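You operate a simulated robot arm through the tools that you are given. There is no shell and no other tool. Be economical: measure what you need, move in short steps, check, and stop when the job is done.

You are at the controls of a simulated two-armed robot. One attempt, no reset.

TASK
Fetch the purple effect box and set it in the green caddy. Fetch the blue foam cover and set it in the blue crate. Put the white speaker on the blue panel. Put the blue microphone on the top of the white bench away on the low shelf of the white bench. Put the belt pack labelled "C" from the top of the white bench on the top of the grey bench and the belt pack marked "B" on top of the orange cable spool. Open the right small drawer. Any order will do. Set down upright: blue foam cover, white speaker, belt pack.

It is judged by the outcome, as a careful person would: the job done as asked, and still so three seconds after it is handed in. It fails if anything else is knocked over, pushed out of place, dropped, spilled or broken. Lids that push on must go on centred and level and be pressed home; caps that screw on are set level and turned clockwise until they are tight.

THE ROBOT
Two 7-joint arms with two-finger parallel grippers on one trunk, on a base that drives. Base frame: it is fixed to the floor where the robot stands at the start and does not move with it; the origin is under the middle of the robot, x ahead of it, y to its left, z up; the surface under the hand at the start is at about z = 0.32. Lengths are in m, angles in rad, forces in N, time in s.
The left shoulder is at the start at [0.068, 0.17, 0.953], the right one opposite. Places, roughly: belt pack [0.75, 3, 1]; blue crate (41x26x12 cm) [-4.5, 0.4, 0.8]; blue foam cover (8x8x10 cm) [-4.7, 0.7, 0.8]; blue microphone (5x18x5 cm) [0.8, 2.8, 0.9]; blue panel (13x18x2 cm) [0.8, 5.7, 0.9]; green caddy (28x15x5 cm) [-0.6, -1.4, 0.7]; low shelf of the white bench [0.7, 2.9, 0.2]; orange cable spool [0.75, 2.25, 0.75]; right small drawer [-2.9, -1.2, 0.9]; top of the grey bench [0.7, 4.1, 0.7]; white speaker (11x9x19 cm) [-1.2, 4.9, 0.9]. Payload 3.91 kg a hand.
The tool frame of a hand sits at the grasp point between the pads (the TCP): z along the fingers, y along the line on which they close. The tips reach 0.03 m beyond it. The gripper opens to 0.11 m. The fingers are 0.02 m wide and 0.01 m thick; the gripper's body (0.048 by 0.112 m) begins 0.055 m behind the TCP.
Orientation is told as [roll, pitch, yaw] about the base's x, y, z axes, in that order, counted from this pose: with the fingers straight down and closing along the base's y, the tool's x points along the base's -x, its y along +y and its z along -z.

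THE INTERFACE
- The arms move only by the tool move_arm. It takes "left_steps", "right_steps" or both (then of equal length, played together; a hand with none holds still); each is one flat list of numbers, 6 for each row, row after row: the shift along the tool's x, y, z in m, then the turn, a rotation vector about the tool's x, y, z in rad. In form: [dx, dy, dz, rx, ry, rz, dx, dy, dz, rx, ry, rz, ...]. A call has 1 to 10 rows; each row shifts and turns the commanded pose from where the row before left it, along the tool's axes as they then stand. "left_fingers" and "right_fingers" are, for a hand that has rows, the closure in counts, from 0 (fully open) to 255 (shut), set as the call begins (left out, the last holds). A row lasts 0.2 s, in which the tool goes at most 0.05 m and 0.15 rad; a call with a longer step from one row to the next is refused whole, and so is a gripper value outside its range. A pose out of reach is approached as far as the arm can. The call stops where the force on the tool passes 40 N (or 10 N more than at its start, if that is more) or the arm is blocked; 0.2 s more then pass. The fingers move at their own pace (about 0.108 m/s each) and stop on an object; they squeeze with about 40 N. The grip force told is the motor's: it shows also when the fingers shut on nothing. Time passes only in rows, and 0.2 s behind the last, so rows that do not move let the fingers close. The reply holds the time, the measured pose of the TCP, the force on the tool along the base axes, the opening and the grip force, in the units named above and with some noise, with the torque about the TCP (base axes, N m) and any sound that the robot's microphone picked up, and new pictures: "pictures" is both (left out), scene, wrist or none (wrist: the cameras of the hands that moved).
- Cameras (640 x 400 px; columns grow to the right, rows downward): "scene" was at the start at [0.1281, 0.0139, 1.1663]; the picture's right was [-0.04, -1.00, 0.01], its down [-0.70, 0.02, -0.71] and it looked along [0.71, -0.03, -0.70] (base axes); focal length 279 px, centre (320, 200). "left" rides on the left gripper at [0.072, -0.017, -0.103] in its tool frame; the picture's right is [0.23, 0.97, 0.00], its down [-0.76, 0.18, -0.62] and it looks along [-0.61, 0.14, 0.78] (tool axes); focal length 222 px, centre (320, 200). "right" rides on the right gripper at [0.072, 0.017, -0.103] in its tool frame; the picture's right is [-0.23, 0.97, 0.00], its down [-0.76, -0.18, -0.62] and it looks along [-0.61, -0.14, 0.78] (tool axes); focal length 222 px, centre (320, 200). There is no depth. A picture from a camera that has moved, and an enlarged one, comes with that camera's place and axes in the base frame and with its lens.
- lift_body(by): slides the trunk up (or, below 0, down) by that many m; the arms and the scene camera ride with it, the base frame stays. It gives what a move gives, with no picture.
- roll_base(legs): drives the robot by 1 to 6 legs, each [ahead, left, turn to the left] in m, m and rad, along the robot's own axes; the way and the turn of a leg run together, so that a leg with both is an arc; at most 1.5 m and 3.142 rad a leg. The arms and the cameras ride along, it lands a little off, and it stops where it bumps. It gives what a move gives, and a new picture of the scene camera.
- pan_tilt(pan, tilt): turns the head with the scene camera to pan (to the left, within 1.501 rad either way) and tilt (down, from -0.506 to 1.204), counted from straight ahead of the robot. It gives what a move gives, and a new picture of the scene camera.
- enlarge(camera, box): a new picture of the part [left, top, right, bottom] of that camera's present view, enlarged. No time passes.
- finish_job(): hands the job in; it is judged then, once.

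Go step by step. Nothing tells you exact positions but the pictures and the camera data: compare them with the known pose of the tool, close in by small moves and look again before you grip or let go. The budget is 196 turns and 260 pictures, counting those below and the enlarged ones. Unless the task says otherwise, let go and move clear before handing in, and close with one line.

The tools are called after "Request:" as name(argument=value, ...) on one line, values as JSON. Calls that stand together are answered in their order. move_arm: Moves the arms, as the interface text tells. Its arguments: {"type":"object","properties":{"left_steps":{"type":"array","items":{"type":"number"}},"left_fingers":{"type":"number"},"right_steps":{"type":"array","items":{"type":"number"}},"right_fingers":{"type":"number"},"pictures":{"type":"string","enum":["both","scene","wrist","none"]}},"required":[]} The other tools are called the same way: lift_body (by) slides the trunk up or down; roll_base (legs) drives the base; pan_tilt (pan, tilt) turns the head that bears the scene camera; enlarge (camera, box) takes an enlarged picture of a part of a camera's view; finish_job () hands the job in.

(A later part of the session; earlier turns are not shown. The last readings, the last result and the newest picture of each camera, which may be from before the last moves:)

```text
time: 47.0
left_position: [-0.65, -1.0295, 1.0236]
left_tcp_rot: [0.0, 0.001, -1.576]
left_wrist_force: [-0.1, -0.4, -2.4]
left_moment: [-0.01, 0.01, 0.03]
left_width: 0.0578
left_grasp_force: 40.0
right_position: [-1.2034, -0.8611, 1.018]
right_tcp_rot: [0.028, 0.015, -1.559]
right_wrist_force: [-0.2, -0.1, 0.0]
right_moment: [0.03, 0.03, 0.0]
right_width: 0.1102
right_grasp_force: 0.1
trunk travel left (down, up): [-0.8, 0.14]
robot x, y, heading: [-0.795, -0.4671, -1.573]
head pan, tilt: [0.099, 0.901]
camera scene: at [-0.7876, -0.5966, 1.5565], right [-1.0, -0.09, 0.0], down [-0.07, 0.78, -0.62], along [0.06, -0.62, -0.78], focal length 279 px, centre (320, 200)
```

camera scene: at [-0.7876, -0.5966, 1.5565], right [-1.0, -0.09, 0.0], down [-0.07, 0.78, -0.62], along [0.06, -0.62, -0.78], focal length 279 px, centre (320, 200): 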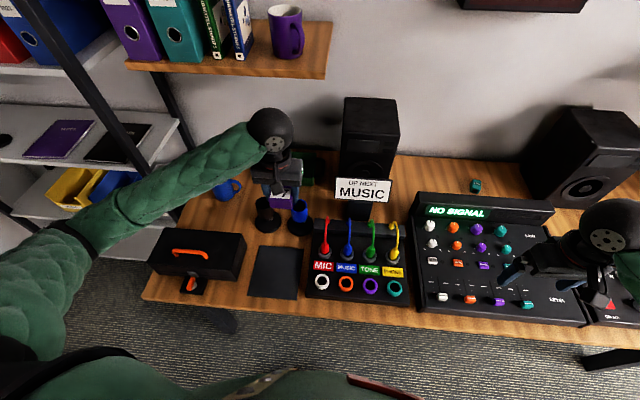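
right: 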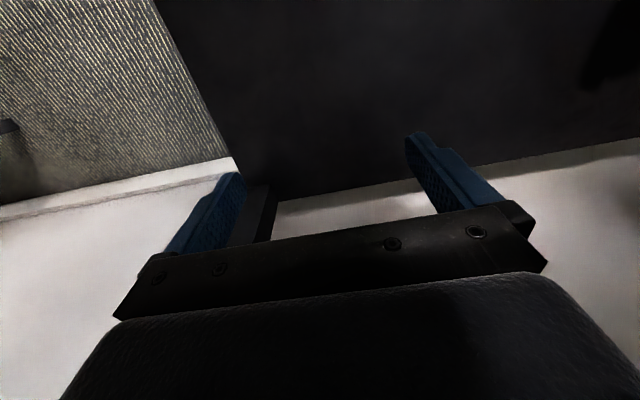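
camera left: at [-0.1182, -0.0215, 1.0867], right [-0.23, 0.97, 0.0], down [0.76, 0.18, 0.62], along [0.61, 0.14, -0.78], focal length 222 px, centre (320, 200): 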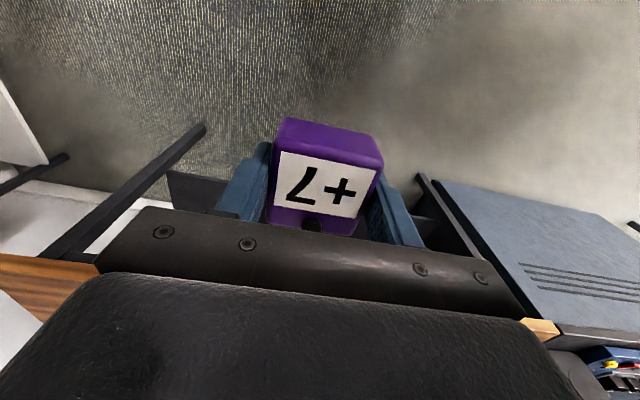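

Request:
move_arm(left_steps=[-0.045, 0, 0, 0, 0, 0, -0.045, 0, 0, 0, 0, 0, -0.045, 0, 0, 0, 0, 0, -0.045, 0, 0, 0, 0, 0, -0.045, 0.02, 0, 0, 0, 0], pictures="both")

Request:
enlarge(camera="scene", box=[160, 60, 400, 210])

```text
time: 48.4
left_position: [-0.6536, -1.2021, 1.0251]
left_tcp_rot: [0.013, 0.002, -1.623]
left_wrist_force: [0.2, -0.1, -2.2]
left_moment: [-0.01, 0.0, 0.05]
left_width: 0.0573
left_grasp_force: 39.9
right_position: [-1.2082, -0.8295, 1.0268]
right_tcp_rot: [0.033, -0.004, -1.556]
right_wrist_force: [0.3, -1.5, 0.1]
right_moment: [0.08, 0.03, -0.01]
right_width: 0.11
right_grasp_force: 0.1
trunk travel left (down, up): [-0.8, 0.14]
robot x, y, heading: [-0.7922, -0.4549, -1.578]
head pan, tilt: [0.099, 0.901]
stopped in row 5 (left hand): the arm was blocked; the commanded pose is now the measured one
camera scene: at [-0.7942, -0.5159, 1.568], right [-1.0, -0.1, 0.0], down [-0.07, 0.75, -0.65], along [0.06, -0.65, -0.76], focal length 279 px, centre (320, 200)
camera left: at [-0.6646, -1.1287, 1.1283], right [0.98, 0.18, 0.01], down [0.13, -0.77, 0.62], along [0.12, -0.61, -0.78], focal length 222 px, centre (320, 200)
```

scene: 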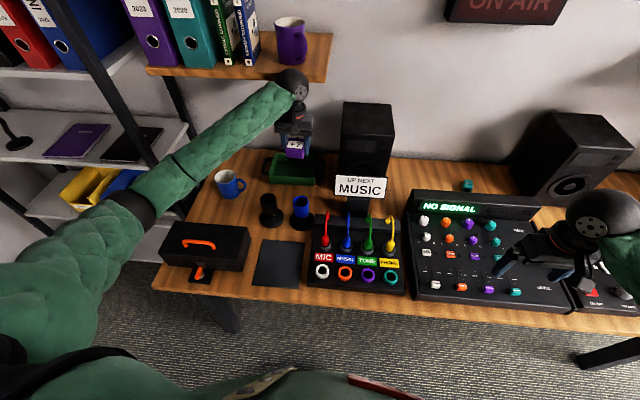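
left: 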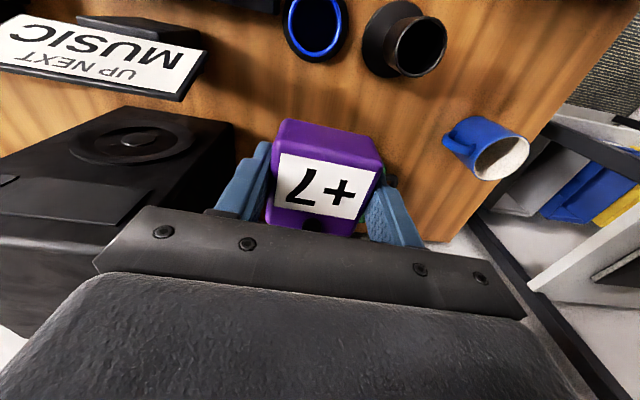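

```text
2.67 times, centred on (280, 135) of scene
camera zoom: at [-0.7942, -0.5159, 1.568], right [-1.0, -0.1, 0.0], down [-0.07, 0.75, -0.65], along [0.06, -0.65, -0.76], focal length 744 px, centre (427, 373)
```

zoom: 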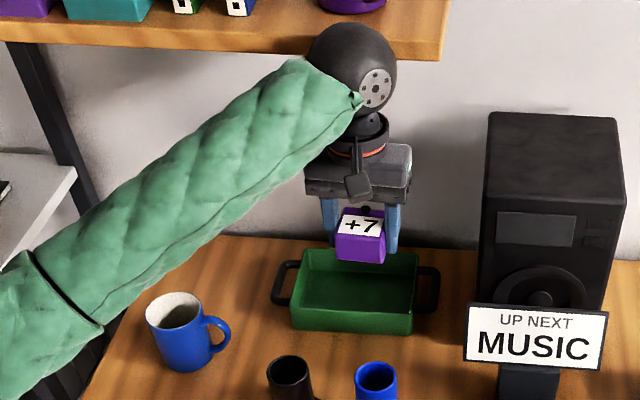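

The wrist hit the wall shelf above the caddy. I'll back off, drop below the shelf, then move in.

Request:
move_arm(left_steps=[0.02, 0, 0, 0, 0, -0.045, 0, 0.01, 0.04, 0, 0, 0, 0, 0.02, 0.045, 0, 0, 0, -0.03, 0.02, 0, 0, 0, 0], pictures="both")

Request:
enlarge(camera="scene", box=[160, 60, 400, 210])

```text
time: 49.4
left_position: [-0.5933, -1.2325, 0.919]
left_tcp_rot: [0.014, 0.023, -1.554]
left_wrist_force: [0.9, -1.7, -3.1]
left_moment: [0.12, -0.02, 0.0]
left_width: 0.0577
left_grasp_force: 40.1
right_position: [-1.2162, -0.8504, 1.0147]
right_tcp_rot: [0.025, 0.017, -1.569]
right_wrist_force: [0.5, -1.0, -0.7]
right_moment: [0.11, 0.06, -0.04]
right_width: 0.11
right_grasp_force: 0.0
trunk travel left (down, up): [-0.8, 0.14]
robot x, y, heading: [-0.8029, -0.4642, -1.578]
head pan, tilt: [0.099, 0.901]
camera scene: at [-0.7956, -0.6192, 1.5556], right [-1.0, -0.09, 0.0], down [-0.07, 0.79, -0.61], along [0.06, -0.6, -0.8], focal length 279 px, centre (320, 200)
camera left: at [-0.6103, -1.1638, 1.0239], right [0.97, 0.24, 0.02], down [0.18, -0.77, 0.61], along [0.16, -0.59, -0.79], focal length 222 px, centre (320, 200)
```

scene: 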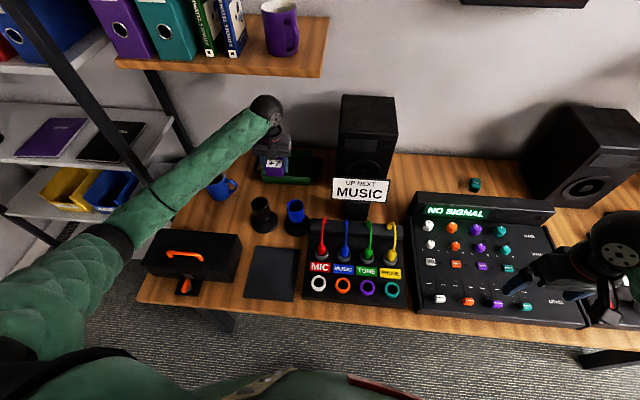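
left: 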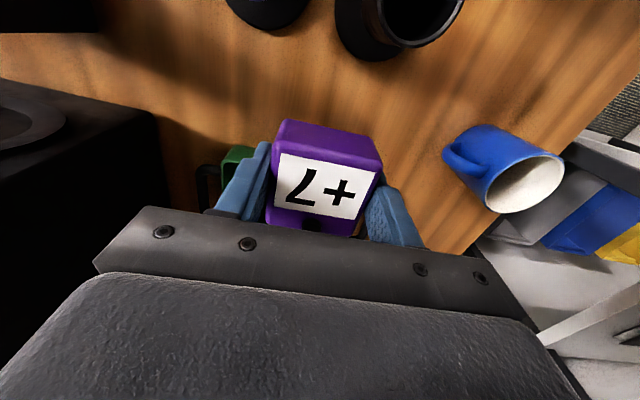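

```text
2.67 times, centred on (280, 135) of scene
camera zoom: at [-0.7956, -0.6192, 1.5556], right [-1.0, -0.09, 0.0], down [-0.07, 0.79, -0.61], along [0.06, -0.6, -0.8], focal length 744 px, centre (427, 373)
```

zoom: 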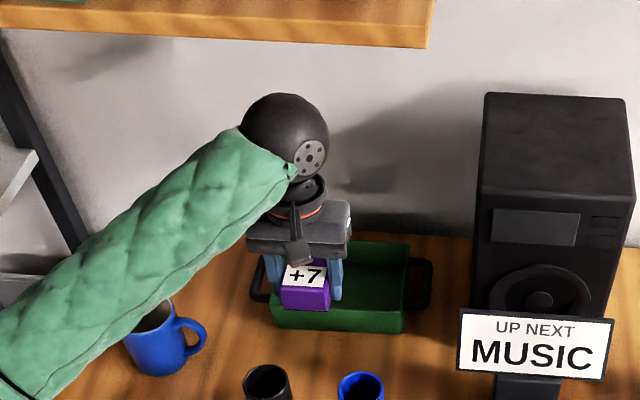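

Request:
move_arm(left_steps=[-0.045, 0, 0, 0, 0, 0, -0.045, 0, 0, 0, 0, 0, -0.045, 0, 0.02, 0, 0, 0, 0, 0, 0.03, 0, 0, 0], pictures="both")

Request:
enlarge(camera="scene", box=[160, 60, 400, 210])

```text
time: 50.4
left_position: [-0.5985, -1.3801, 0.855]
left_tcp_rot: [0.011, 0.035, -1.568]
left_wrist_force: [-0.2, -1.4, -2.7]
left_moment: [0.03, 0.0, 0.02]
left_width: 0.0576
left_grasp_force: 40.2
right_position: [-1.2132, -0.853, 1.0133]
right_tcp_rot: [0.029, 0.026, -1.572]
right_wrist_force: [-0.6, -0.6, 0.2]
right_moment: [0.03, 0.02, 0.02]
right_width: 0.1096
right_grasp_force: 0.2
trunk travel left (down, up): [-0.8, 0.14]
robot x, y, heading: [-0.7956, -0.4553, -1.587]
head pan, tilt: [0.099, 0.901]
camera scene: at [-0.792, -0.5887, 1.5564], right [-1.0, -0.08, 0.0], down [-0.06, 0.78, -0.62], along [0.05, -0.62, -0.79], focal length 279 px, centre (320, 200)
camera left: at [-0.6146, -1.3115, 0.9608], right [0.97, 0.23, 0.02], down [0.17, -0.78, 0.6], along [0.15, -0.58, -0.8], focal length 222 px, centre (320, 200)
```

scene: 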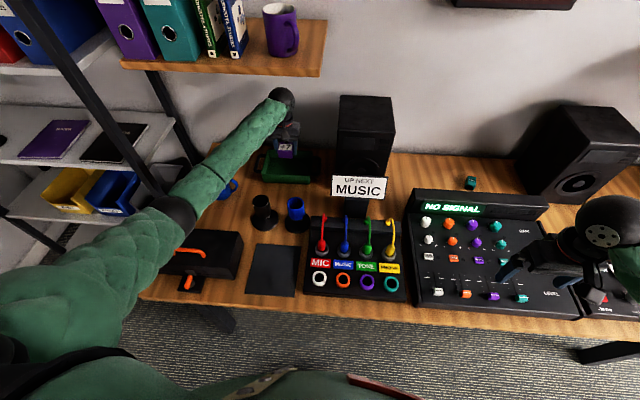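
left: 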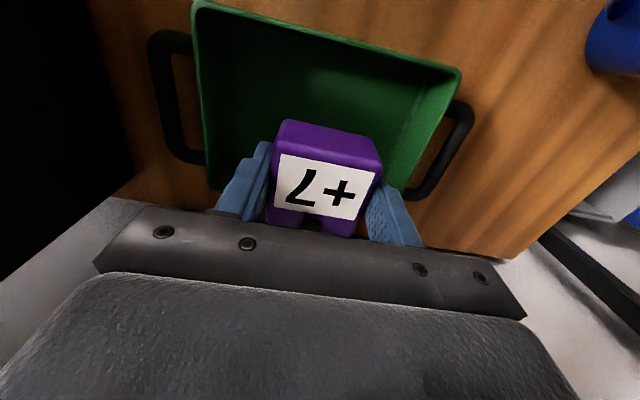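

```text
2.67 times, centred on (280, 135) of scene
camera zoom: at [-0.792, -0.5887, 1.5564], right [-1.0, -0.08, 0.0], down [-0.06, 0.78, -0.62], along [0.05, -0.62, -0.79], focal length 744 px, centre (427, 373)
```

zoom: 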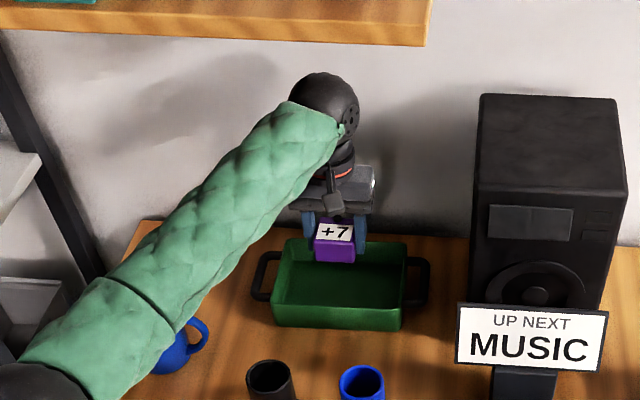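

Request:
move_arm(left_steps=[0, 0, 0.025, 0, 0, 0, 0, 0, 0.025, 0, 0, 0, 0, 0, 0.015, 0, 0, 0], pictures="both")

Request:
enlarge(camera="scene", box=[160, 60, 400, 210])

```text
time: 51.2
left_position: [-0.595, -1.3768, 0.7938]
left_tcp_rot: [0.012, 0.032, -1.565]
left_wrist_force: [0.2, 0.1, -1.4]
left_moment: [-0.01, 0.01, 0.01]
left_width: 0.0572
left_grasp_force: 39.9
right_position: [-1.2123, -0.8533, 1.0142]
right_tcp_rot: [0.03, 0.02, -1.567]
right_wrist_force: [-0.4, -0.5, -0.3]
right_moment: [-0.03, -0.03, 0.0]
right_width: 0.11
right_grasp_force: 0.1
trunk travel left (down, up): [-0.8, 0.14]
robot x, y, heading: [-0.7943, -0.461, -1.589]
head pan, tilt: [0.099, 0.901]
camera scene: at [-0.7938, -0.5854, 1.5567], right [-1.0, -0.09, 0.0], down [-0.07, 0.78, -0.62], along [0.05, -0.62, -0.78], focal length 279 px, centre (320, 200)
camera left: at [-0.6123, -1.3071, 0.899], right [0.97, 0.23, 0.02], down [0.17, -0.78, 0.6], along [0.16, -0.58, -0.8], focal length 222 px, centre (320, 200)
```

scene: 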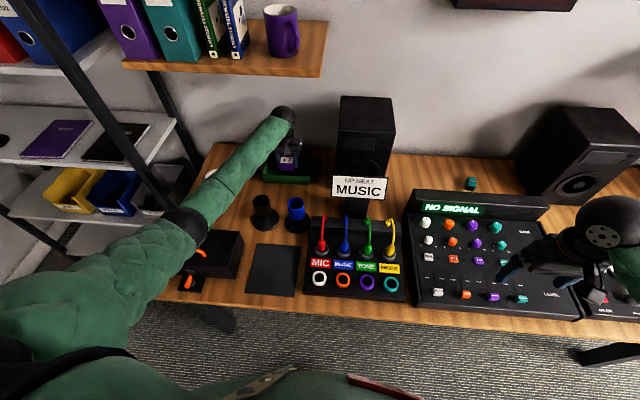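
left: 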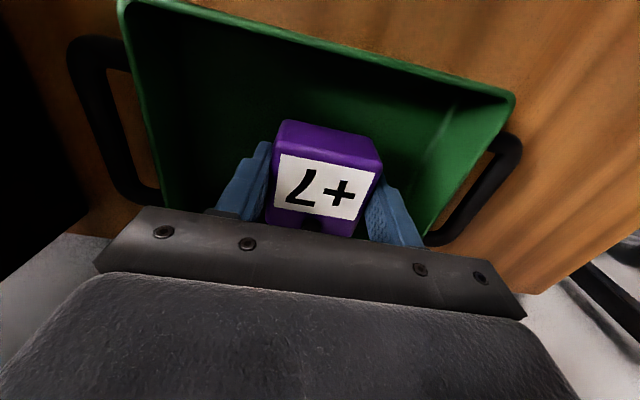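

```text
2.67 times, centred on (280, 135) of scene
camera zoom: at [-0.7938, -0.5854, 1.5567], right [-1.0, -0.09, 0.0], down [-0.07, 0.78, -0.62], along [0.05, -0.62, -0.78], focal length 744 px, centre (427, 373)
```

zoom: 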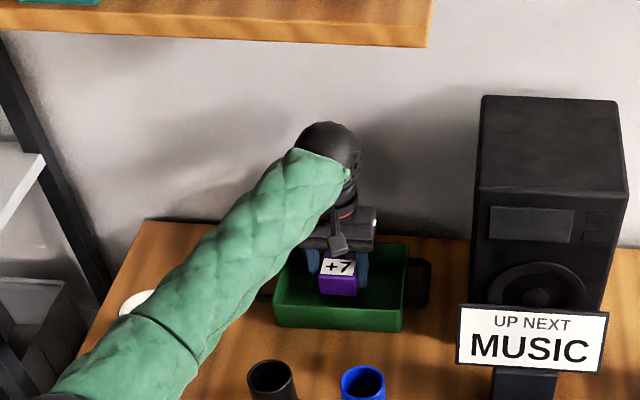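

Request:
move_arm(left_steps=[0, 0, 0.01, 0, 0, 0, 0, 0, 0.005, 0, 0, 0, 0, 0, 0.005, 0, 0, 0], pictures="wrist")

```text
time: 52.0
left_position: [-0.5959, -1.3762, 0.7705]
left_tcp_rot: [0.012, 0.035, -1.566]
left_wrist_force: [-0.2, -0.2, -1.5]
left_moment: [0.0, -0.03, 0.01]
left_width: 0.0578
left_grasp_force: 40.2
right_position: [-1.2133, -0.8545, 1.0136]
right_tcp_rot: [0.03, 0.024, -1.567]
right_wrist_force: [-0.4, 1.4, 0.1]
right_moment: [0.01, -0.02, 0.02]
right_width: 0.1099
right_grasp_force: 0.1
trunk travel left (down, up): [-0.8, 0.14]
robot x, y, heading: [-0.798, -0.4653, -1.581]
head pan, tilt: [0.099, 0.901]
camera left: at [-0.6126, -1.3073, 0.8773], right [0.97, 0.23, 0.02], down [0.17, -0.78, 0.6], along [0.15, -0.58, -0.8], focal length 222 px, centre (320, 200)
```

left: 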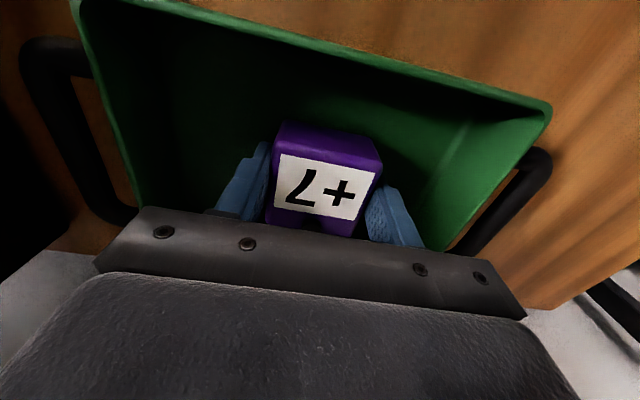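

Request:
move_arm(left_steps=[0, 0, 0.005, 0, 0, 0, 0, 0, 0.005, 0, 0, 0, 0, 0, 0.004, 0, 0, 0], pictures="wrist")

```text
time: 52.8
left_position: [-0.5954, -1.3775, 0.7661]
left_tcp_rot: [0.011, 0.027, -1.561]
left_wrist_force: [-0.3, 9.4, 19.5]
left_moment: [0.28, 0.68, -0.38]
left_width: 0.0577
left_grasp_force: 39.4
right_position: [-1.2128, -0.853, 1.0149]
right_tcp_rot: [0.03, 0.019, -1.565]
right_wrist_force: [-0.2, 0.2, 0.8]
right_moment: [0.05, -0.03, 0.0]
right_width: 0.11
right_grasp_force: 0.1
trunk travel left (down, up): [-0.8, 0.14]
robot x, y, heading: [-0.8007, -0.4633, -1.585]
head pan, tilt: [0.099, 0.901]
stopped in row 3 (left hand): the force on the tool passed its limit at 53 N (the readings are from after the stop); the commanded pose is now the measured one
camera left: at [-0.6122, -1.3074, 0.8718], right [0.97, 0.23, 0.02], down [0.18, -0.78, 0.6], along [0.15, -0.58, -0.8], focal length 222 px, centre (320, 200)
```

left: 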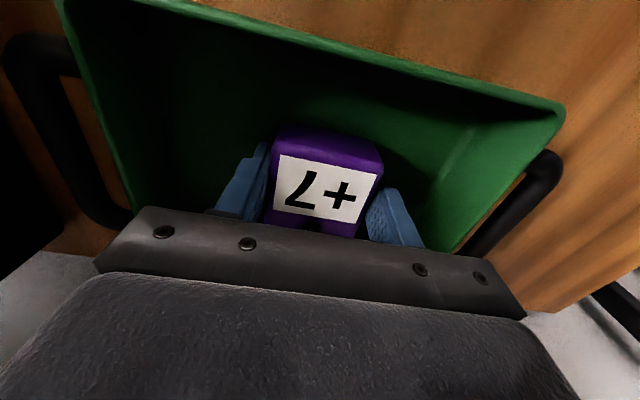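

Contact: the box is on the caddy floor. I'll open the fingers partway, rise, and check.

Request:
move_arm(left_steps=[0, 0, -0.002, 0, 0, 0, 0, 0, 0, 0, 0, 0, 0, 0, -0.01, 0, 0, 0, 0, 0, -0.03, 0, 0, 0, 0, 0, -0.04, 0, 0, 0, 0, 0, -0.03, 0, 0, 0], left_fingers=60, pictures="both")

```text
time: 54.2
left_position: [-0.5979, -1.3803, 0.8762]
left_tcp_rot: [0.01, 0.029, -1.563]
left_wrist_force: [0.4, 0.1, 0.5]
left_moment: [-0.04, 0.02, -0.01]
left_width: 0.0845
left_grasp_force: 0.1
right_position: [-1.2126, -0.8547, 1.0139]
right_tcp_rot: [0.03, 0.021, -1.567]
right_wrist_force: [0.1, 0.9, -0.1]
right_moment: [0.0, -0.02, 0.01]
right_width: 0.1102
right_grasp_force: 0.0
trunk travel left (down, up): [-0.8, 0.14]
robot x, y, heading: [-0.7977, -0.458, -1.581]
head pan, tilt: [0.099, 0.901]
camera scene: at [-0.7937, -0.5861, 1.5566], right [-1.0, -0.09, 0.0], down [-0.07, 0.78, -0.62], along [0.05, -0.62, -0.78], focal length 279 px, centre (320, 200)
camera left: at [-0.6133, -1.3111, 0.9815], right [0.97, 0.23, 0.02], down [0.18, -0.78, 0.6], along [0.15, -0.58, -0.8], focal length 222 px, centre (320, 200)
```

scene: 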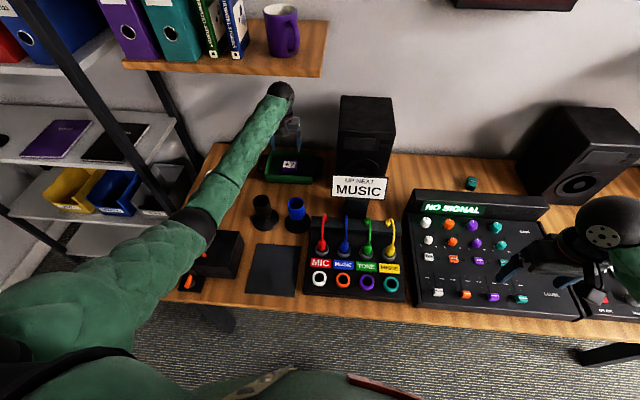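
left: 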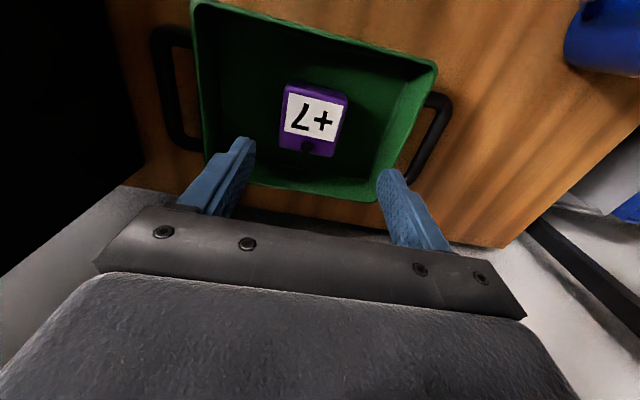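

The box is in the caddy. I'll retract below the wall shelf and then survey toward −x for the drawer and crate.

Request:
move_arm(left_steps=[0.02, 0, -0.04, 0, 0, 0, 0.045, 0, -0.015, 0, 0, 0, 0.045, 0, 0, 0, 0, 0, 0.045, 0, 0, 0, 0, 0, 0.045, 0, 0, 0, 0, 0, 0.04, 0, -0.03, 0, 0, 0, 0.04, 0, -0.03, 0, 0, 0, 0.04, 0, -0.03, 0, 0, 0], left_fingers=0, pictures="scene")

Request:
pan_tilt(pan=-1.5, tilt=0.6)

Request:
enlarge(camera="scene", box=[100, 0, 420, 200])

```text
time: 56.0
left_position: [-0.5995, -1.0661, 1.0317]
left_tcp_rot: [0.009, 0.028, -1.564]
left_wrist_force: [-0.4, 0.5, 0.1]
left_moment: [0.03, -0.01, 0.02]
left_width: 0.1101
left_grasp_force: 0.0
right_position: [-1.2127, -0.8537, 1.0146]
right_tcp_rot: [0.03, 0.02, -1.567]
right_wrist_force: [1.2, 0.7, 0.0]
right_moment: [-0.01, 0.01, -0.01]
right_width: 0.1096
right_grasp_force: 0.0
trunk travel left (down, up): [-0.8, 0.14]
robot x, y, heading: [-0.799, -0.4611, -1.582]
head pan, tilt: [0.099, 0.901]
camera scene: at [-0.7933, -0.5854, 1.5566], right [-1.0, -0.08, 0.0], down [-0.07, 0.78, -0.62], along [0.05, -0.62, -0.78], focal length 279 px, centre (320, 200)
```

scene: 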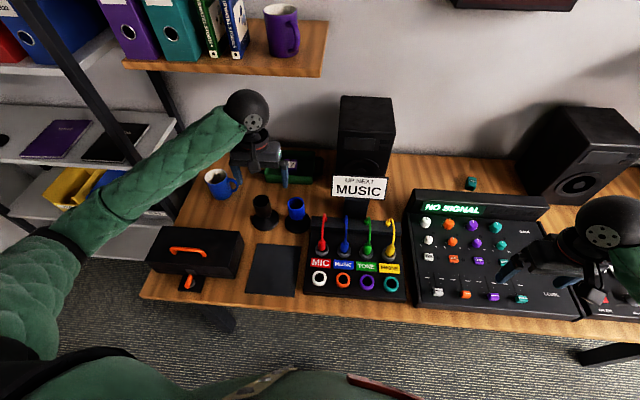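

```text
time: 57.7
left_position: [-0.5999, -1.0666, 1.0294]
left_tcp_rot: [0.01, 0.029, -1.564]
left_wrist_force: [-0.5, 0.1, -1.4]
left_moment: [-0.04, 0.01, -0.04]
left_width: 0.1101
left_grasp_force: 0.1
right_position: [-1.2133, -0.8547, 1.014]
right_tcp_rot: [0.029, 0.021, -1.569]
right_wrist_force: [0.2, 0.6, -0.3]
right_moment: [0.0, 0.02, 0.0]
right_width: 0.11
right_grasp_force: 0.0
trunk travel left (down, up): [-0.8, 0.14]
robot x, y, heading: [-0.8038, -0.4594, -1.585]
head pan, tilt: [-1.499, 0.6]
camera scene: at [-0.8883, -0.5166, 1.5813], right [-0.06, 1.0, 0.0], down [0.56, 0.03, -0.82], along [-0.82, -0.05, -0.57], focal length 279 px, centre (320, 200)
```

scene: 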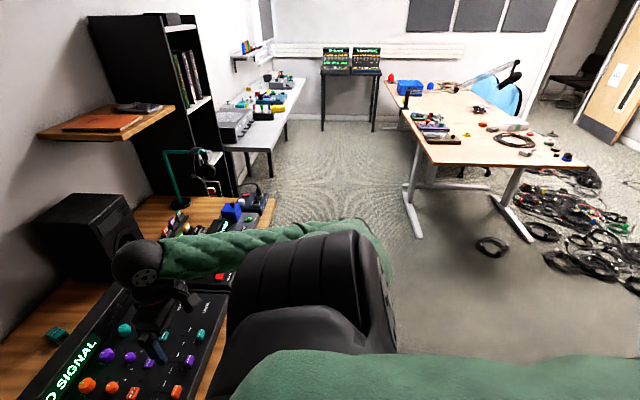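

```text
2.00 times, centred on (260, 100) of scene
camera zoom: at [-0.8883, -0.5166, 1.5813], right [-0.06, 1.0, 0.0], down [0.56, 0.03, -0.82], along [-0.82, -0.05, -0.57], focal length 558 px, centre (440, 400)
```

zoom: 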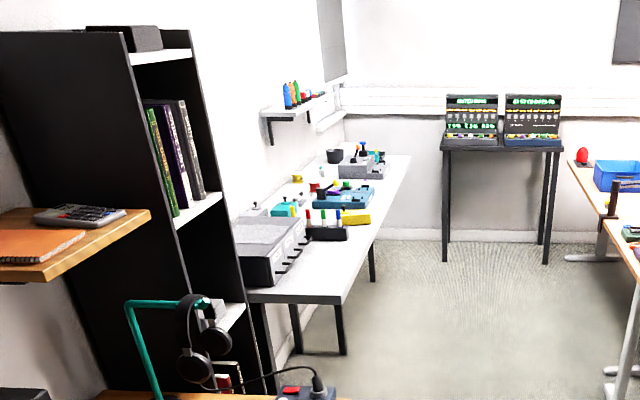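

Next is the drawer cabinet on the grey table around x = -2.9. I'll drive down the aisle with the hands tucked.

Request:
roll_base(legs=[[0, 0, -1.56], [1.2, 0, 0]])

Request:
pan_tilt(pan=0.5, tilt=0.6)

```text
time: 66.0
left_position: [-2.3012, -0.6861, 1.0356]
left_tcp_rot: [0.01, 0.024, -3.074]
left_wrist_force: [-0.1, 0.0, -0.3]
left_moment: [0.01, -0.06, 0.0]
left_width: 0.1099
left_grasp_force: 0.0
right_position: [-2.1297, -0.0677, 1.0127]
right_tcp_rot: [0.04, 0.019, -3.066]
right_wrist_force: [-1.7, -0.2, -0.1]
right_moment: [0.0, -0.06, -0.01]
right_width: 0.1101
right_grasp_force: 0.0
trunk travel left (down, up): [-0.8, 0.14]
robot x, y, heading: [-1.7085, -0.4611, -3.092]
head pan, tilt: [-1.499, 0.6]
stopped in leg 2: the robot was blocked; the commanded pose is now the measured one
camera scene: at [-1.7742, -0.3457, 1.5813], right [0.99, 0.13, 0.0], down [0.07, -0.58, -0.81], along [-0.1, 0.81, -0.58], focal length 279 px, centre (320, 200)
```

scene: 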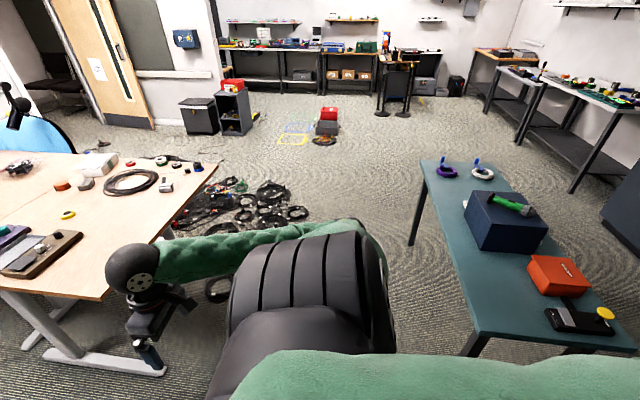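

```text
time: 67.9
left_position: [-2.301, -0.6853, 1.0363]
left_tcp_rot: [0.005, 0.024, -3.083]
left_wrist_force: [-0.4, 0.7, -0.6]
left_moment: [0.01, 0.03, -0.01]
left_width: 0.1101
left_grasp_force: 0.0
right_position: [-2.1285, -0.0698, 1.0138]
right_tcp_rot: [0.038, 0.015, -3.074]
right_wrist_force: [-0.3, 0.6, 0.5]
right_moment: [-0.03, 0.02, 0.02]
right_width: 0.1102
right_grasp_force: 0.1
trunk travel left (down, up): [-0.8, 0.14]
robot x, y, heading: [-1.7123, -0.4635, -3.092]
head pan, tilt: [0.499, 0.6]
camera scene: at [-1.8352, -0.4797, 1.5838], right [-0.52, 0.85, -0.02], down [0.48, 0.28, -0.83], along [-0.71, -0.44, -0.55], focal length 279 px, centre (320, 200)
```

scene: 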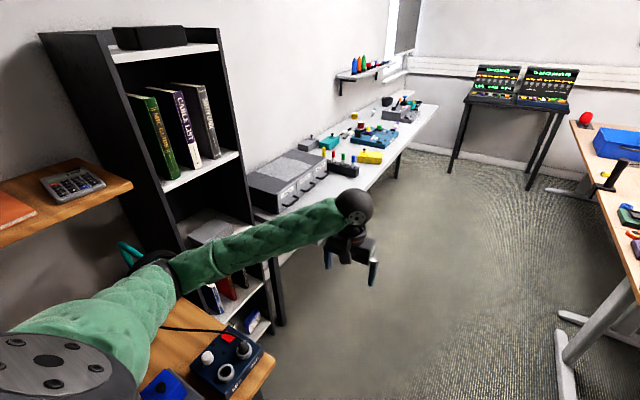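

The base was blocked. The left elbow may be touching the headphone stand or shelf, so I'll look and then shift away to the right.

Request:
pan_tilt(pan=1.1, tilt=0.7)

```text
time: 68.9
left_position: [-2.301, -0.6861, 1.0371]
left_tcp_rot: [0.007, 0.026, -3.082]
left_wrist_force: [-0.1, -1.0, -1.1]
left_moment: [-0.02, -0.02, -0.02]
left_width: 0.1099
left_grasp_force: 0.0
right_position: [-2.1282, -0.0692, 1.0141]
right_tcp_rot: [0.037, 0.014, -3.073]
right_wrist_force: [0.6, -0.3, 0.1]
right_moment: [-0.02, 0.0, 0.03]
right_width: 0.1098
right_grasp_force: 0.2
trunk travel left (down, up): [-0.8, 0.14]
robot x, y, heading: [-1.7148, -0.4613, -3.09]
head pan, tilt: [1.1, 0.7]
camera scene: at [-1.7947, -0.5113, 1.5757], right [-0.91, 0.41, -0.01], down [0.26, 0.57, -0.78], along [-0.32, -0.71, -0.63], focal length 279 px, centre (320, 200)
```

scene: 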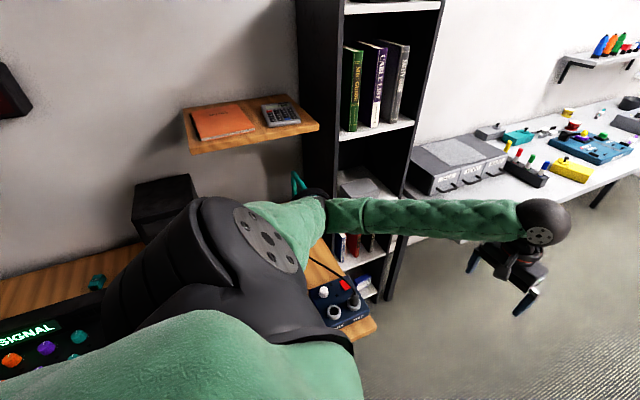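

Request:
roll_base(legs=[[-0.05, -0.12, 0]])

Request:
move_arm(left_steps=[0, -0.04, 0, 0, 0, 0, 0, -0.04, 0, 0, 0, 0, 0, -0.04, 0, 0, 0, 0, 0.03, -0.04, 0, 0, 0, 0, 0.03, -0.03, 0, 0, 0, 0], pictures="scene")

```text
time: 70.2
left_position: [-2.262, -0.5737, 1.0303]
left_tcp_rot: [-0.003, 0.029, -3.086]
left_wrist_force: [-0.2, -0.6, 0.3]
left_moment: [-0.05, 0.04, 0.02]
left_width: 0.1101
left_grasp_force: 0.1
right_position: [-2.0847, 0.0429, 1.017]
right_tcp_rot: [0.025, 0.019, -3.076]
right_wrist_force: [-0.6, 0.5, 0.1]
right_moment: [-0.02, -0.01, -0.02]
right_width: 0.11
right_grasp_force: 0.0
trunk travel left (down, up): [-0.8, 0.14]
robot x, y, heading: [-1.673, -0.3421, -3.096]
head pan, tilt: [1.1, 0.7]
camera scene: at [-1.7551, -0.4184, 1.573], right [-0.91, 0.41, 0.0], down [0.27, 0.58, -0.77], along [-0.32, -0.7, -0.64], focal length 279 px, centre (320, 200)
```

scene: 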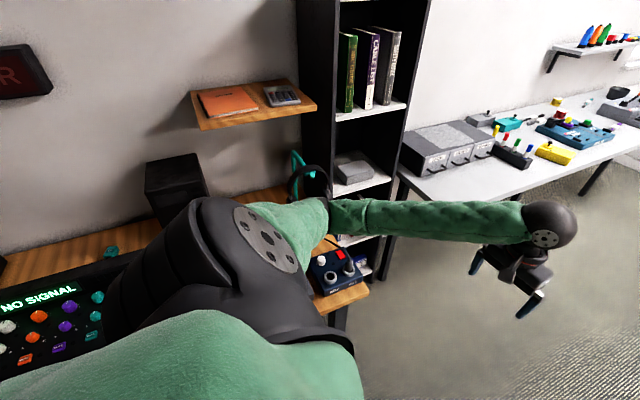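

```text
time: 71.4
left_position: [-2.2138, -0.3829, 1.0325]
left_tcp_rot: [-0.005, 0.031, -3.084]
left_wrist_force: [0.0, 1.1, -0.8]
left_moment: [0.01, -0.01, -0.01]
left_width: 0.1099
left_grasp_force: 0.1
right_position: [-2.0872, 0.0409, 1.0161]
right_tcp_rot: [0.023, 0.022, -3.076]
right_wrist_force: [0.0, -0.8, 0.6]
right_moment: [-0.04, 0.03, -0.02]
right_width: 0.11
right_grasp_force: 0.0
trunk travel left (down, up): [-0.8, 0.14]
robot x, y, heading: [-1.6683, -0.3433, -3.103]
head pan, tilt: [1.1, 0.7]
camera scene: at [-1.7574, -0.4203, 1.5728], right [-0.91, 0.41, 0.0], down [0.27, 0.59, -0.77], along [-0.32, -0.7, -0.64], focal length 279 px, centre (320, 200)
```

scene: 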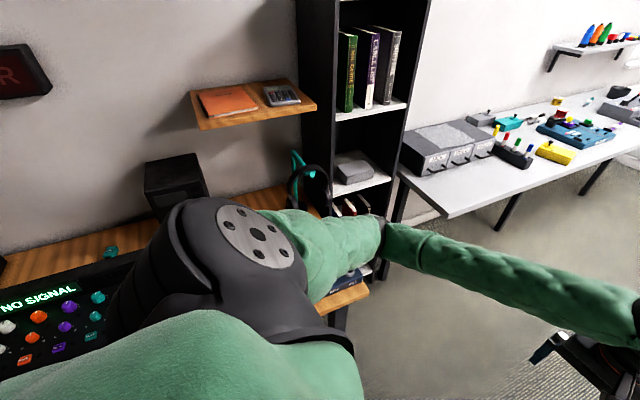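

Request:
roll_base(legs=[[1.2, 0, -0.04]])

```text
time: 77.4
left_position: [-3.4135, -0.398, 1.032]
left_tcp_rot: [-0.006, 0.029, -3.119]
left_wrist_force: [-0.6, -0.8, -0.2]
left_moment: [0.0, -0.02, -0.01]
left_width: 0.11
left_grasp_force: 0.1
right_position: [-3.2751, 0.02, 1.0166]
right_tcp_rot: [0.024, 0.02, -3.11]
right_wrist_force: [-0.8, -0.2, 0.5]
right_moment: [-0.05, -0.02, 0.02]
right_width: 0.1101
right_grasp_force: 0.2
trunk travel left (down, up): [-0.8, 0.14]
robot x, y, heading: [-2.8705, -0.3759, -3.128]
head pan, tilt: [1.1, 0.7]
camera scene: at [-2.96, -0.4524, 1.5727], right [-0.9, 0.44, 0.0], down [0.29, 0.58, -0.76], along [-0.34, -0.69, -0.64], focal length 279 px, centre (320, 200)
```

scene: 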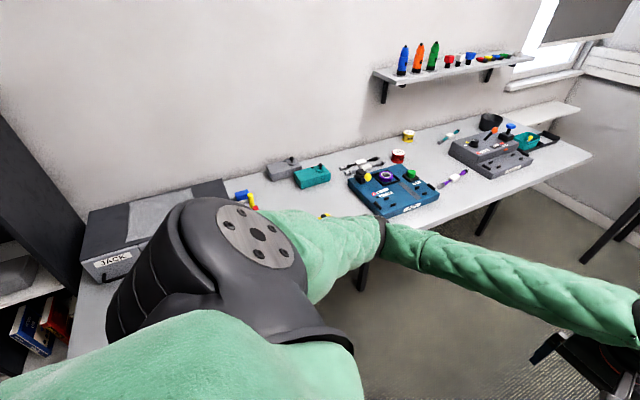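

Request:
roll_base(legs=[[0, 0, 1.555]])

Request:
pan_tilt(pan=0, tilt=0.75)

Request:
enlarge(camera="scene", box=[200, 80, 440, 230])

```text
time: 81.6
left_position: [-2.8535, -0.9195, 1.0326]
left_tcp_rot: [-0.005, 0.03, -1.56]
left_wrist_force: [-0.3, 0.1, 0.2]
left_moment: [0.02, -0.03, -0.01]
left_width: 0.11
left_grasp_force: 0.1
right_position: [-3.2703, -0.7744, 1.0175]
right_tcp_rot: [0.024, 0.022, -1.551]
right_wrist_force: [0.0, 0.0, 0.2]
right_moment: [0.0, 0.03, -0.01]
right_width: 0.1104
right_grasp_force: 0.0
trunk travel left (down, up): [-0.8, 0.14]
robot x, y, heading: [-2.8713, -0.3726, -1.569]
head pan, tilt: [1.1, 0.7]
camera scene: at [-2.7957, -0.465, 1.5727], right [-0.45, -0.89, 0.0], down [-0.57, 0.29, -0.76], along [0.68, -0.35, -0.64], focal length 279 px, centre (320, 200)
```

scene: 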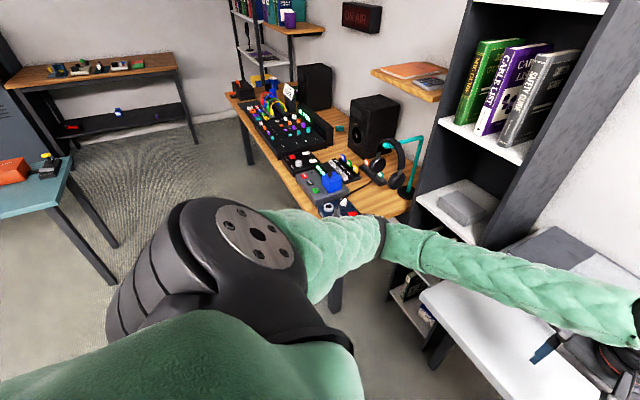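

```text
time: 83.0
left_position: [-2.8529, -0.9204, 1.0318]
left_tcp_rot: [-0.005, 0.029, -1.557]
left_wrist_force: [0.3, -0.4, 0.1]
left_moment: [0.05, -0.02, 0.0]
left_width: 0.1099
left_grasp_force: 0.1
right_position: [-3.271, -0.7754, 1.0165]
right_tcp_rot: [0.024, 0.023, -1.55]
right_wrist_force: [1.1, -0.1, 0.1]
right_moment: [0.0, -0.02, 0.01]
right_width: 0.1101
right_grasp_force: 0.1
trunk travel left (down, up): [-0.8, 0.14]
robot x, y, heading: [-2.8675, -0.3771, -1.571]
head pan, tilt: [0.0, 0.75]
camera scene: at [-2.8713, -0.5094, 1.5685], right [-1.0, 0.0, 0.0], down [0.0, 0.68, -0.73], along [0.0, -0.73, -0.68], focal length 279 px, centre (320, 200)
```

scene: 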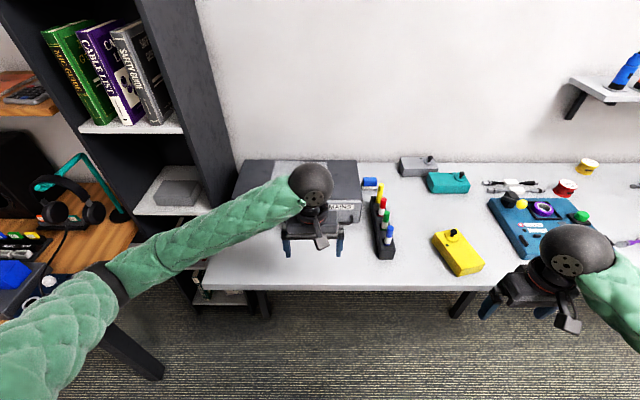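

```text
2.67 times, centred on (320, 155) of scene
camera zoom: at [-2.8713, -0.5094, 1.5685], right [-1.0, 0.0, 0.0], down [0.0, 0.68, -0.73], along [0.0, -0.73, -0.68], focal length 744 px, centre (320, 320)
```

zoom: 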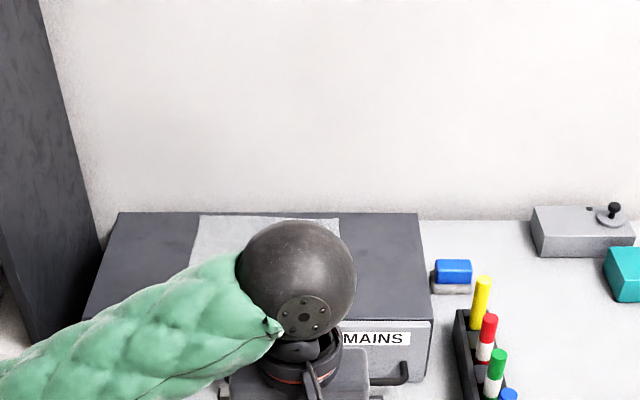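

Request:
move_arm(left_steps=[0.045, 0, -0.01, 0, 0, 0, 0.045, 0, -0.01, 0, 0, 0, 0.045, 0.02, 0, 0, 0, 0, 0.045, 0.02, 0, 0, 0, 0, 0.03, 0.04, 0, 0, 0, 0, 0, 0.045, 0, 0, 0, 0], pictures="scene")

Request:
enlarge(camera="scene", box=[180, 120, 420, 270])

```text
time: 84.4
left_position: [-2.769, -0.7841, 1.034]
left_tcp_rot: [-0.007, 0.03, -1.56]
left_wrist_force: [0.6, -0.1, -0.2]
left_moment: [-0.01, -0.02, -0.06]
left_width: 0.1101
left_grasp_force: 0.0
left hand out of reach, approached as far as the arm can: row 4, 5, 6
right_position: [-3.2691, -0.775, 1.0188]
right_tcp_rot: [0.023, 0.019, -1.549]
right_wrist_force: [0.4, 0.1, -0.2]
right_moment: [-0.06, 0.02, -0.03]
right_width: 0.1102
right_grasp_force: 0.2
trunk travel left (down, up): [-0.8, 0.14]
robot x, y, heading: [-2.8736, -0.3773, -1.572]
head pan, tilt: [0.0, 0.75]
camera scene: at [-2.8689, -0.5079, 1.5686], right [-1.0, 0.0, 0.0], down [0.0, 0.68, -0.73], along [0.0, -0.73, -0.68], focal length 279 px, centre (320, 200)
```

scene: 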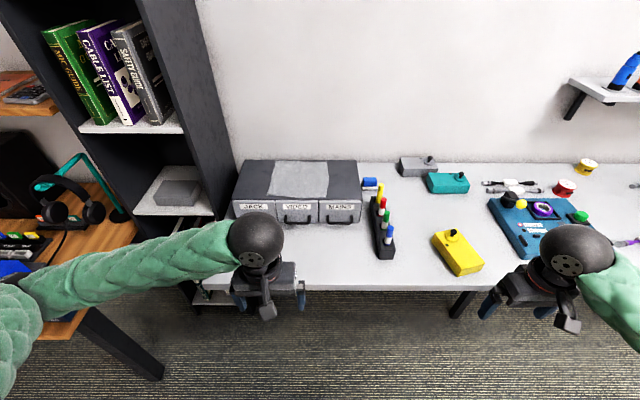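

```text
2.67 times, centred on (300, 195) of scene
camera zoom: at [-2.8689, -0.5079, 1.5686], right [-1.0, 0.0, 0.0], down [0.0, 0.68, -0.73], along [0.0, -0.73, -0.68], focal length 744 px, centre (373, 213)
```

zoom: 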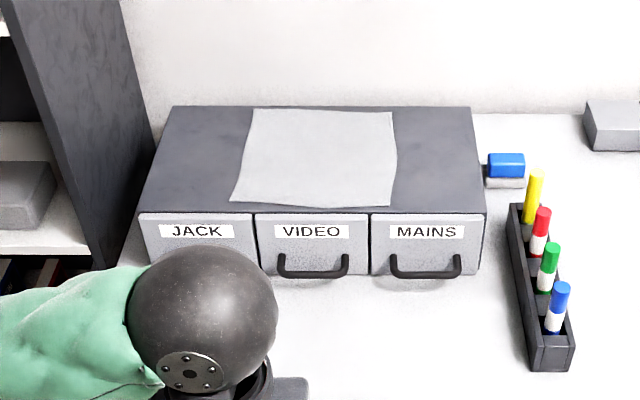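

The three drawers read JACK, VIDEO and MAINS. The right one is MAINS, with its handle at about [-2.94, -1.17, 0.83]. I'll bring the right hand over it, turned so the fingers close front to back.

Request:
move_arm(right_steps=[0, 0.03, 0, 0, 0, 0.15, 0, 0.03, 0, 0, 0, 0.15, 0, 0.03, 0, 0, 0, 0.15, 0, 0.03, 0, 0, 0, 0.15, 0, 0.03, 0, 0, 0, 0.15, 0, 0, 0, 0, 0, 0.15, 0, 0, 0, 0, 0, 0.15, 0, 0, 0, 0, 0, 0.15, 0, 0, 0, 0, 0, 0.15, 0, 0, 0, 0, 0, 0.15], left_steps=[0, 0.02, 0, 0, 0, 0, 0, 0.02, 0, 0, 0, 0, 0, 0.02, 0, 0, 0, 0, 0, 0.02, 0, 0, 0, 0, 0, 0.02, 0, 0, 0, 0, 0, 0.0, 0, 0, 0, 0, 0, 0.0, 0, 0, 0, 0, 0, 0.0, 0, 0, 0, 0, 0, 0.0, 0, 0, 0, 0, 0, 0.0, 0, 0, 0, 0], pictures="both")

```text
time: 86.6
left_position: [-2.6749, -0.8065, 1.0228]
left_tcp_rot: [-0.005, 0.032, -1.56]
left_wrist_force: [0.2, 0.3, -0.1]
left_moment: [-0.01, 0.01, 0.03]
left_width: 0.1099
left_grasp_force: 0.0
left hand out of reach, approached as far as the arm can: row 1, 2, 3, 4, 5
right_position: [-3.1344, -0.8297, 1.0139]
right_tcp_rot: [-0.02, 0.023, -3.051]
right_wrist_force: [0.1, 0.2, -0.8]
right_moment: [-0.02, 0.01, 0.0]
right_width: 0.1099
right_grasp_force: 0.1
right hand out of reach, approached as far as the arm can: row 1, 2
trunk travel left (down, up): [-0.8, 0.14]
robot x, y, heading: [-2.8715, -0.3778, -1.571]
head pan, tilt: [0.0, 0.75]
camera scene: at [-2.8709, -0.5096, 1.5685], right [-1.0, 0.0, 0.0], down [0.0, 0.68, -0.73], along [0.0, -0.73, -0.68], focal length 279 px, centre (320, 200)
camera right: at [-3.0637, -0.8419, 1.118], right [-0.14, -0.99, -0.02], down [-0.79, 0.09, 0.61], along [-0.6, 0.1, -0.79], focal length 222 px, centre (320, 200)
camera left: at [-2.6913, -0.7374, 1.1291], right [0.97, 0.24, 0.0], down [0.19, -0.78, 0.6], along [0.14, -0.58, -0.8], focal length 222 px, centre (320, 200)
```

scene: 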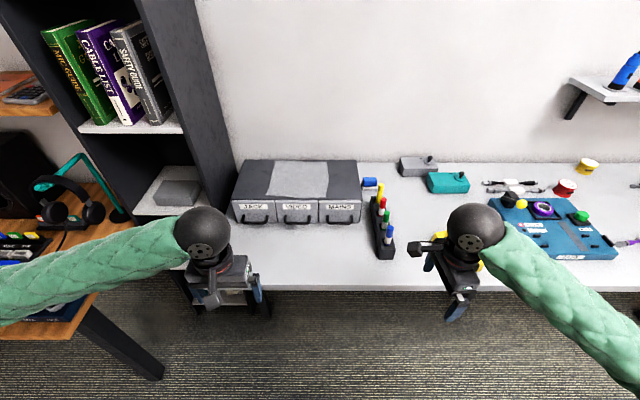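
right: 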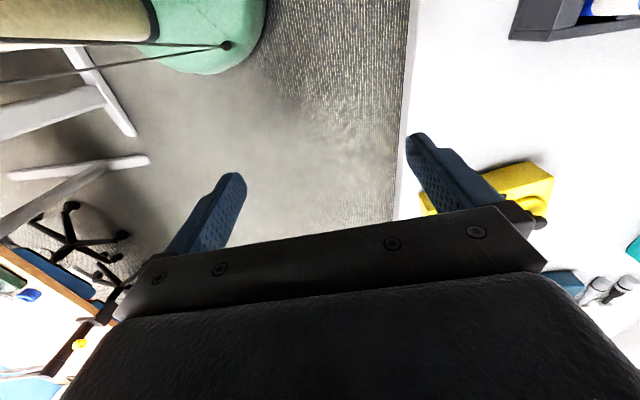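
left: 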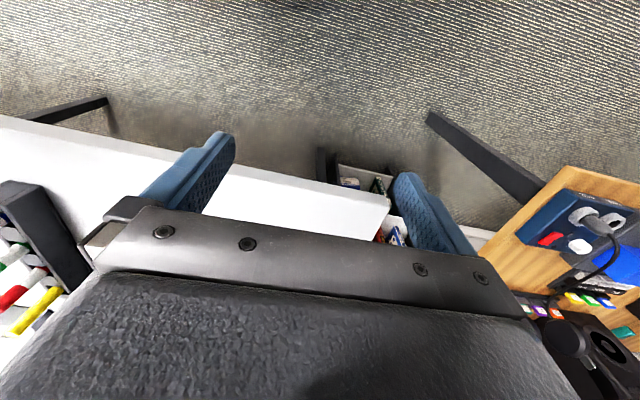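

Request:
move_arm(right_steps=[0.045, 0, 0, 0, 0, 0.09, 0.045, 0, 0, 0, 0, 0, 0.045, 0, 0, 0, 0, 0, 0.045, 0.01, 0, 0, 0, 0, 0.015, 0.045, 0, 0, 0, 0, 0, 0.045, 0, 0, 0, 0, 0, 0.045, 0, 0, 0, 0, 0, 0.045, 0, 0, 0, 0, 0, 0.045, 0, 0, 0, 0, 0, 0.045, 0, 0, 0, 0], pictures="both")

Request:
enlarge(camera="scene", box=[200, 120, 440, 270])

```text
time: 88.8
left_position: [-2.6756, -0.8076, 1.0236]
left_tcp_rot: [-0.007, 0.031, -1.559]
left_wrist_force: [0.1, 0.3, -0.5]
left_moment: [-0.03, 0.04, 0.01]
left_width: 0.1099
left_grasp_force: 0.1
right_position: [-2.94, -1.1055, 1.0113]
right_tcp_rot: [-0.023, 0.024, -3.14]
right_wrist_force: [0.3, 0.6, 0.0]
right_moment: [0.01, -0.02, 0.01]
right_width: 0.1101
right_grasp_force: 0.1
trunk travel left (down, up): [-0.8, 0.14]
robot x, y, heading: [-2.8695, -0.378, -1.569]
head pan, tilt: [0.0, 0.75]
camera scene: at [-2.8705, -0.5107, 1.5683], right [-1.0, 0.0, 0.0], down [0.0, 0.68, -0.73], along [0.0, -0.73, -0.68], focal length 279 px, centre (320, 200)
camera right: at [-2.8705, -1.1252, 1.1157], right [-0.22, -0.97, -0.03], down [-0.78, 0.16, 0.61], along [-0.59, 0.16, -0.79], focal length 222 px, centre (320, 200)
```

scene: 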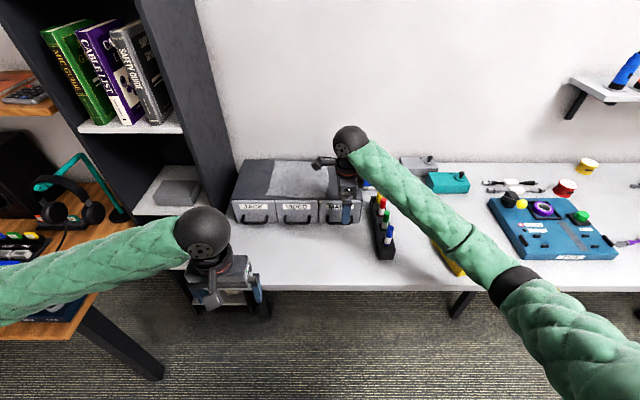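
right: 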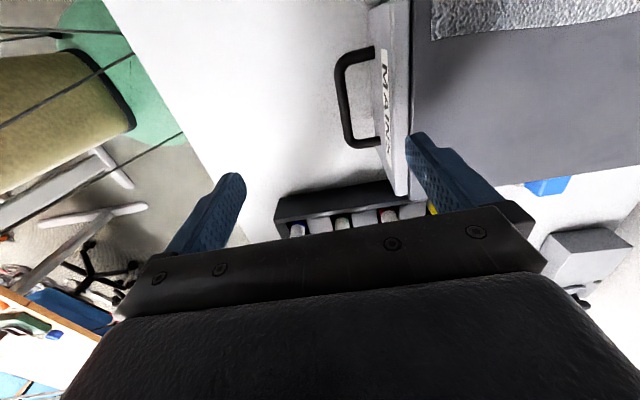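

```text
2.67 times, centred on (320, 195) of scene
camera zoom: at [-2.8705, -0.5107, 1.5683], right [-1.0, 0.0, 0.0], down [0.0, 0.68, -0.73], along [0.0, -0.73, -0.68], focal length 744 px, centre (320, 213)
```

zoom: 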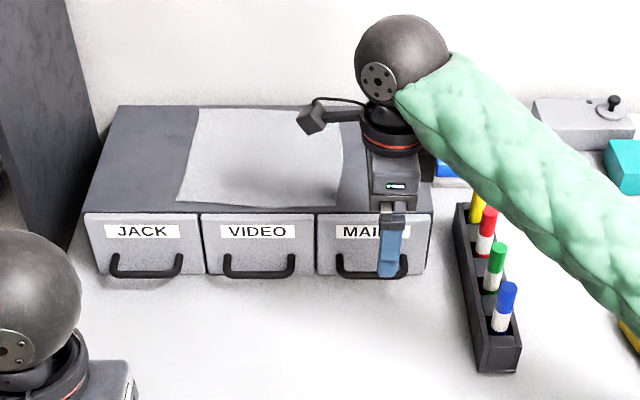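

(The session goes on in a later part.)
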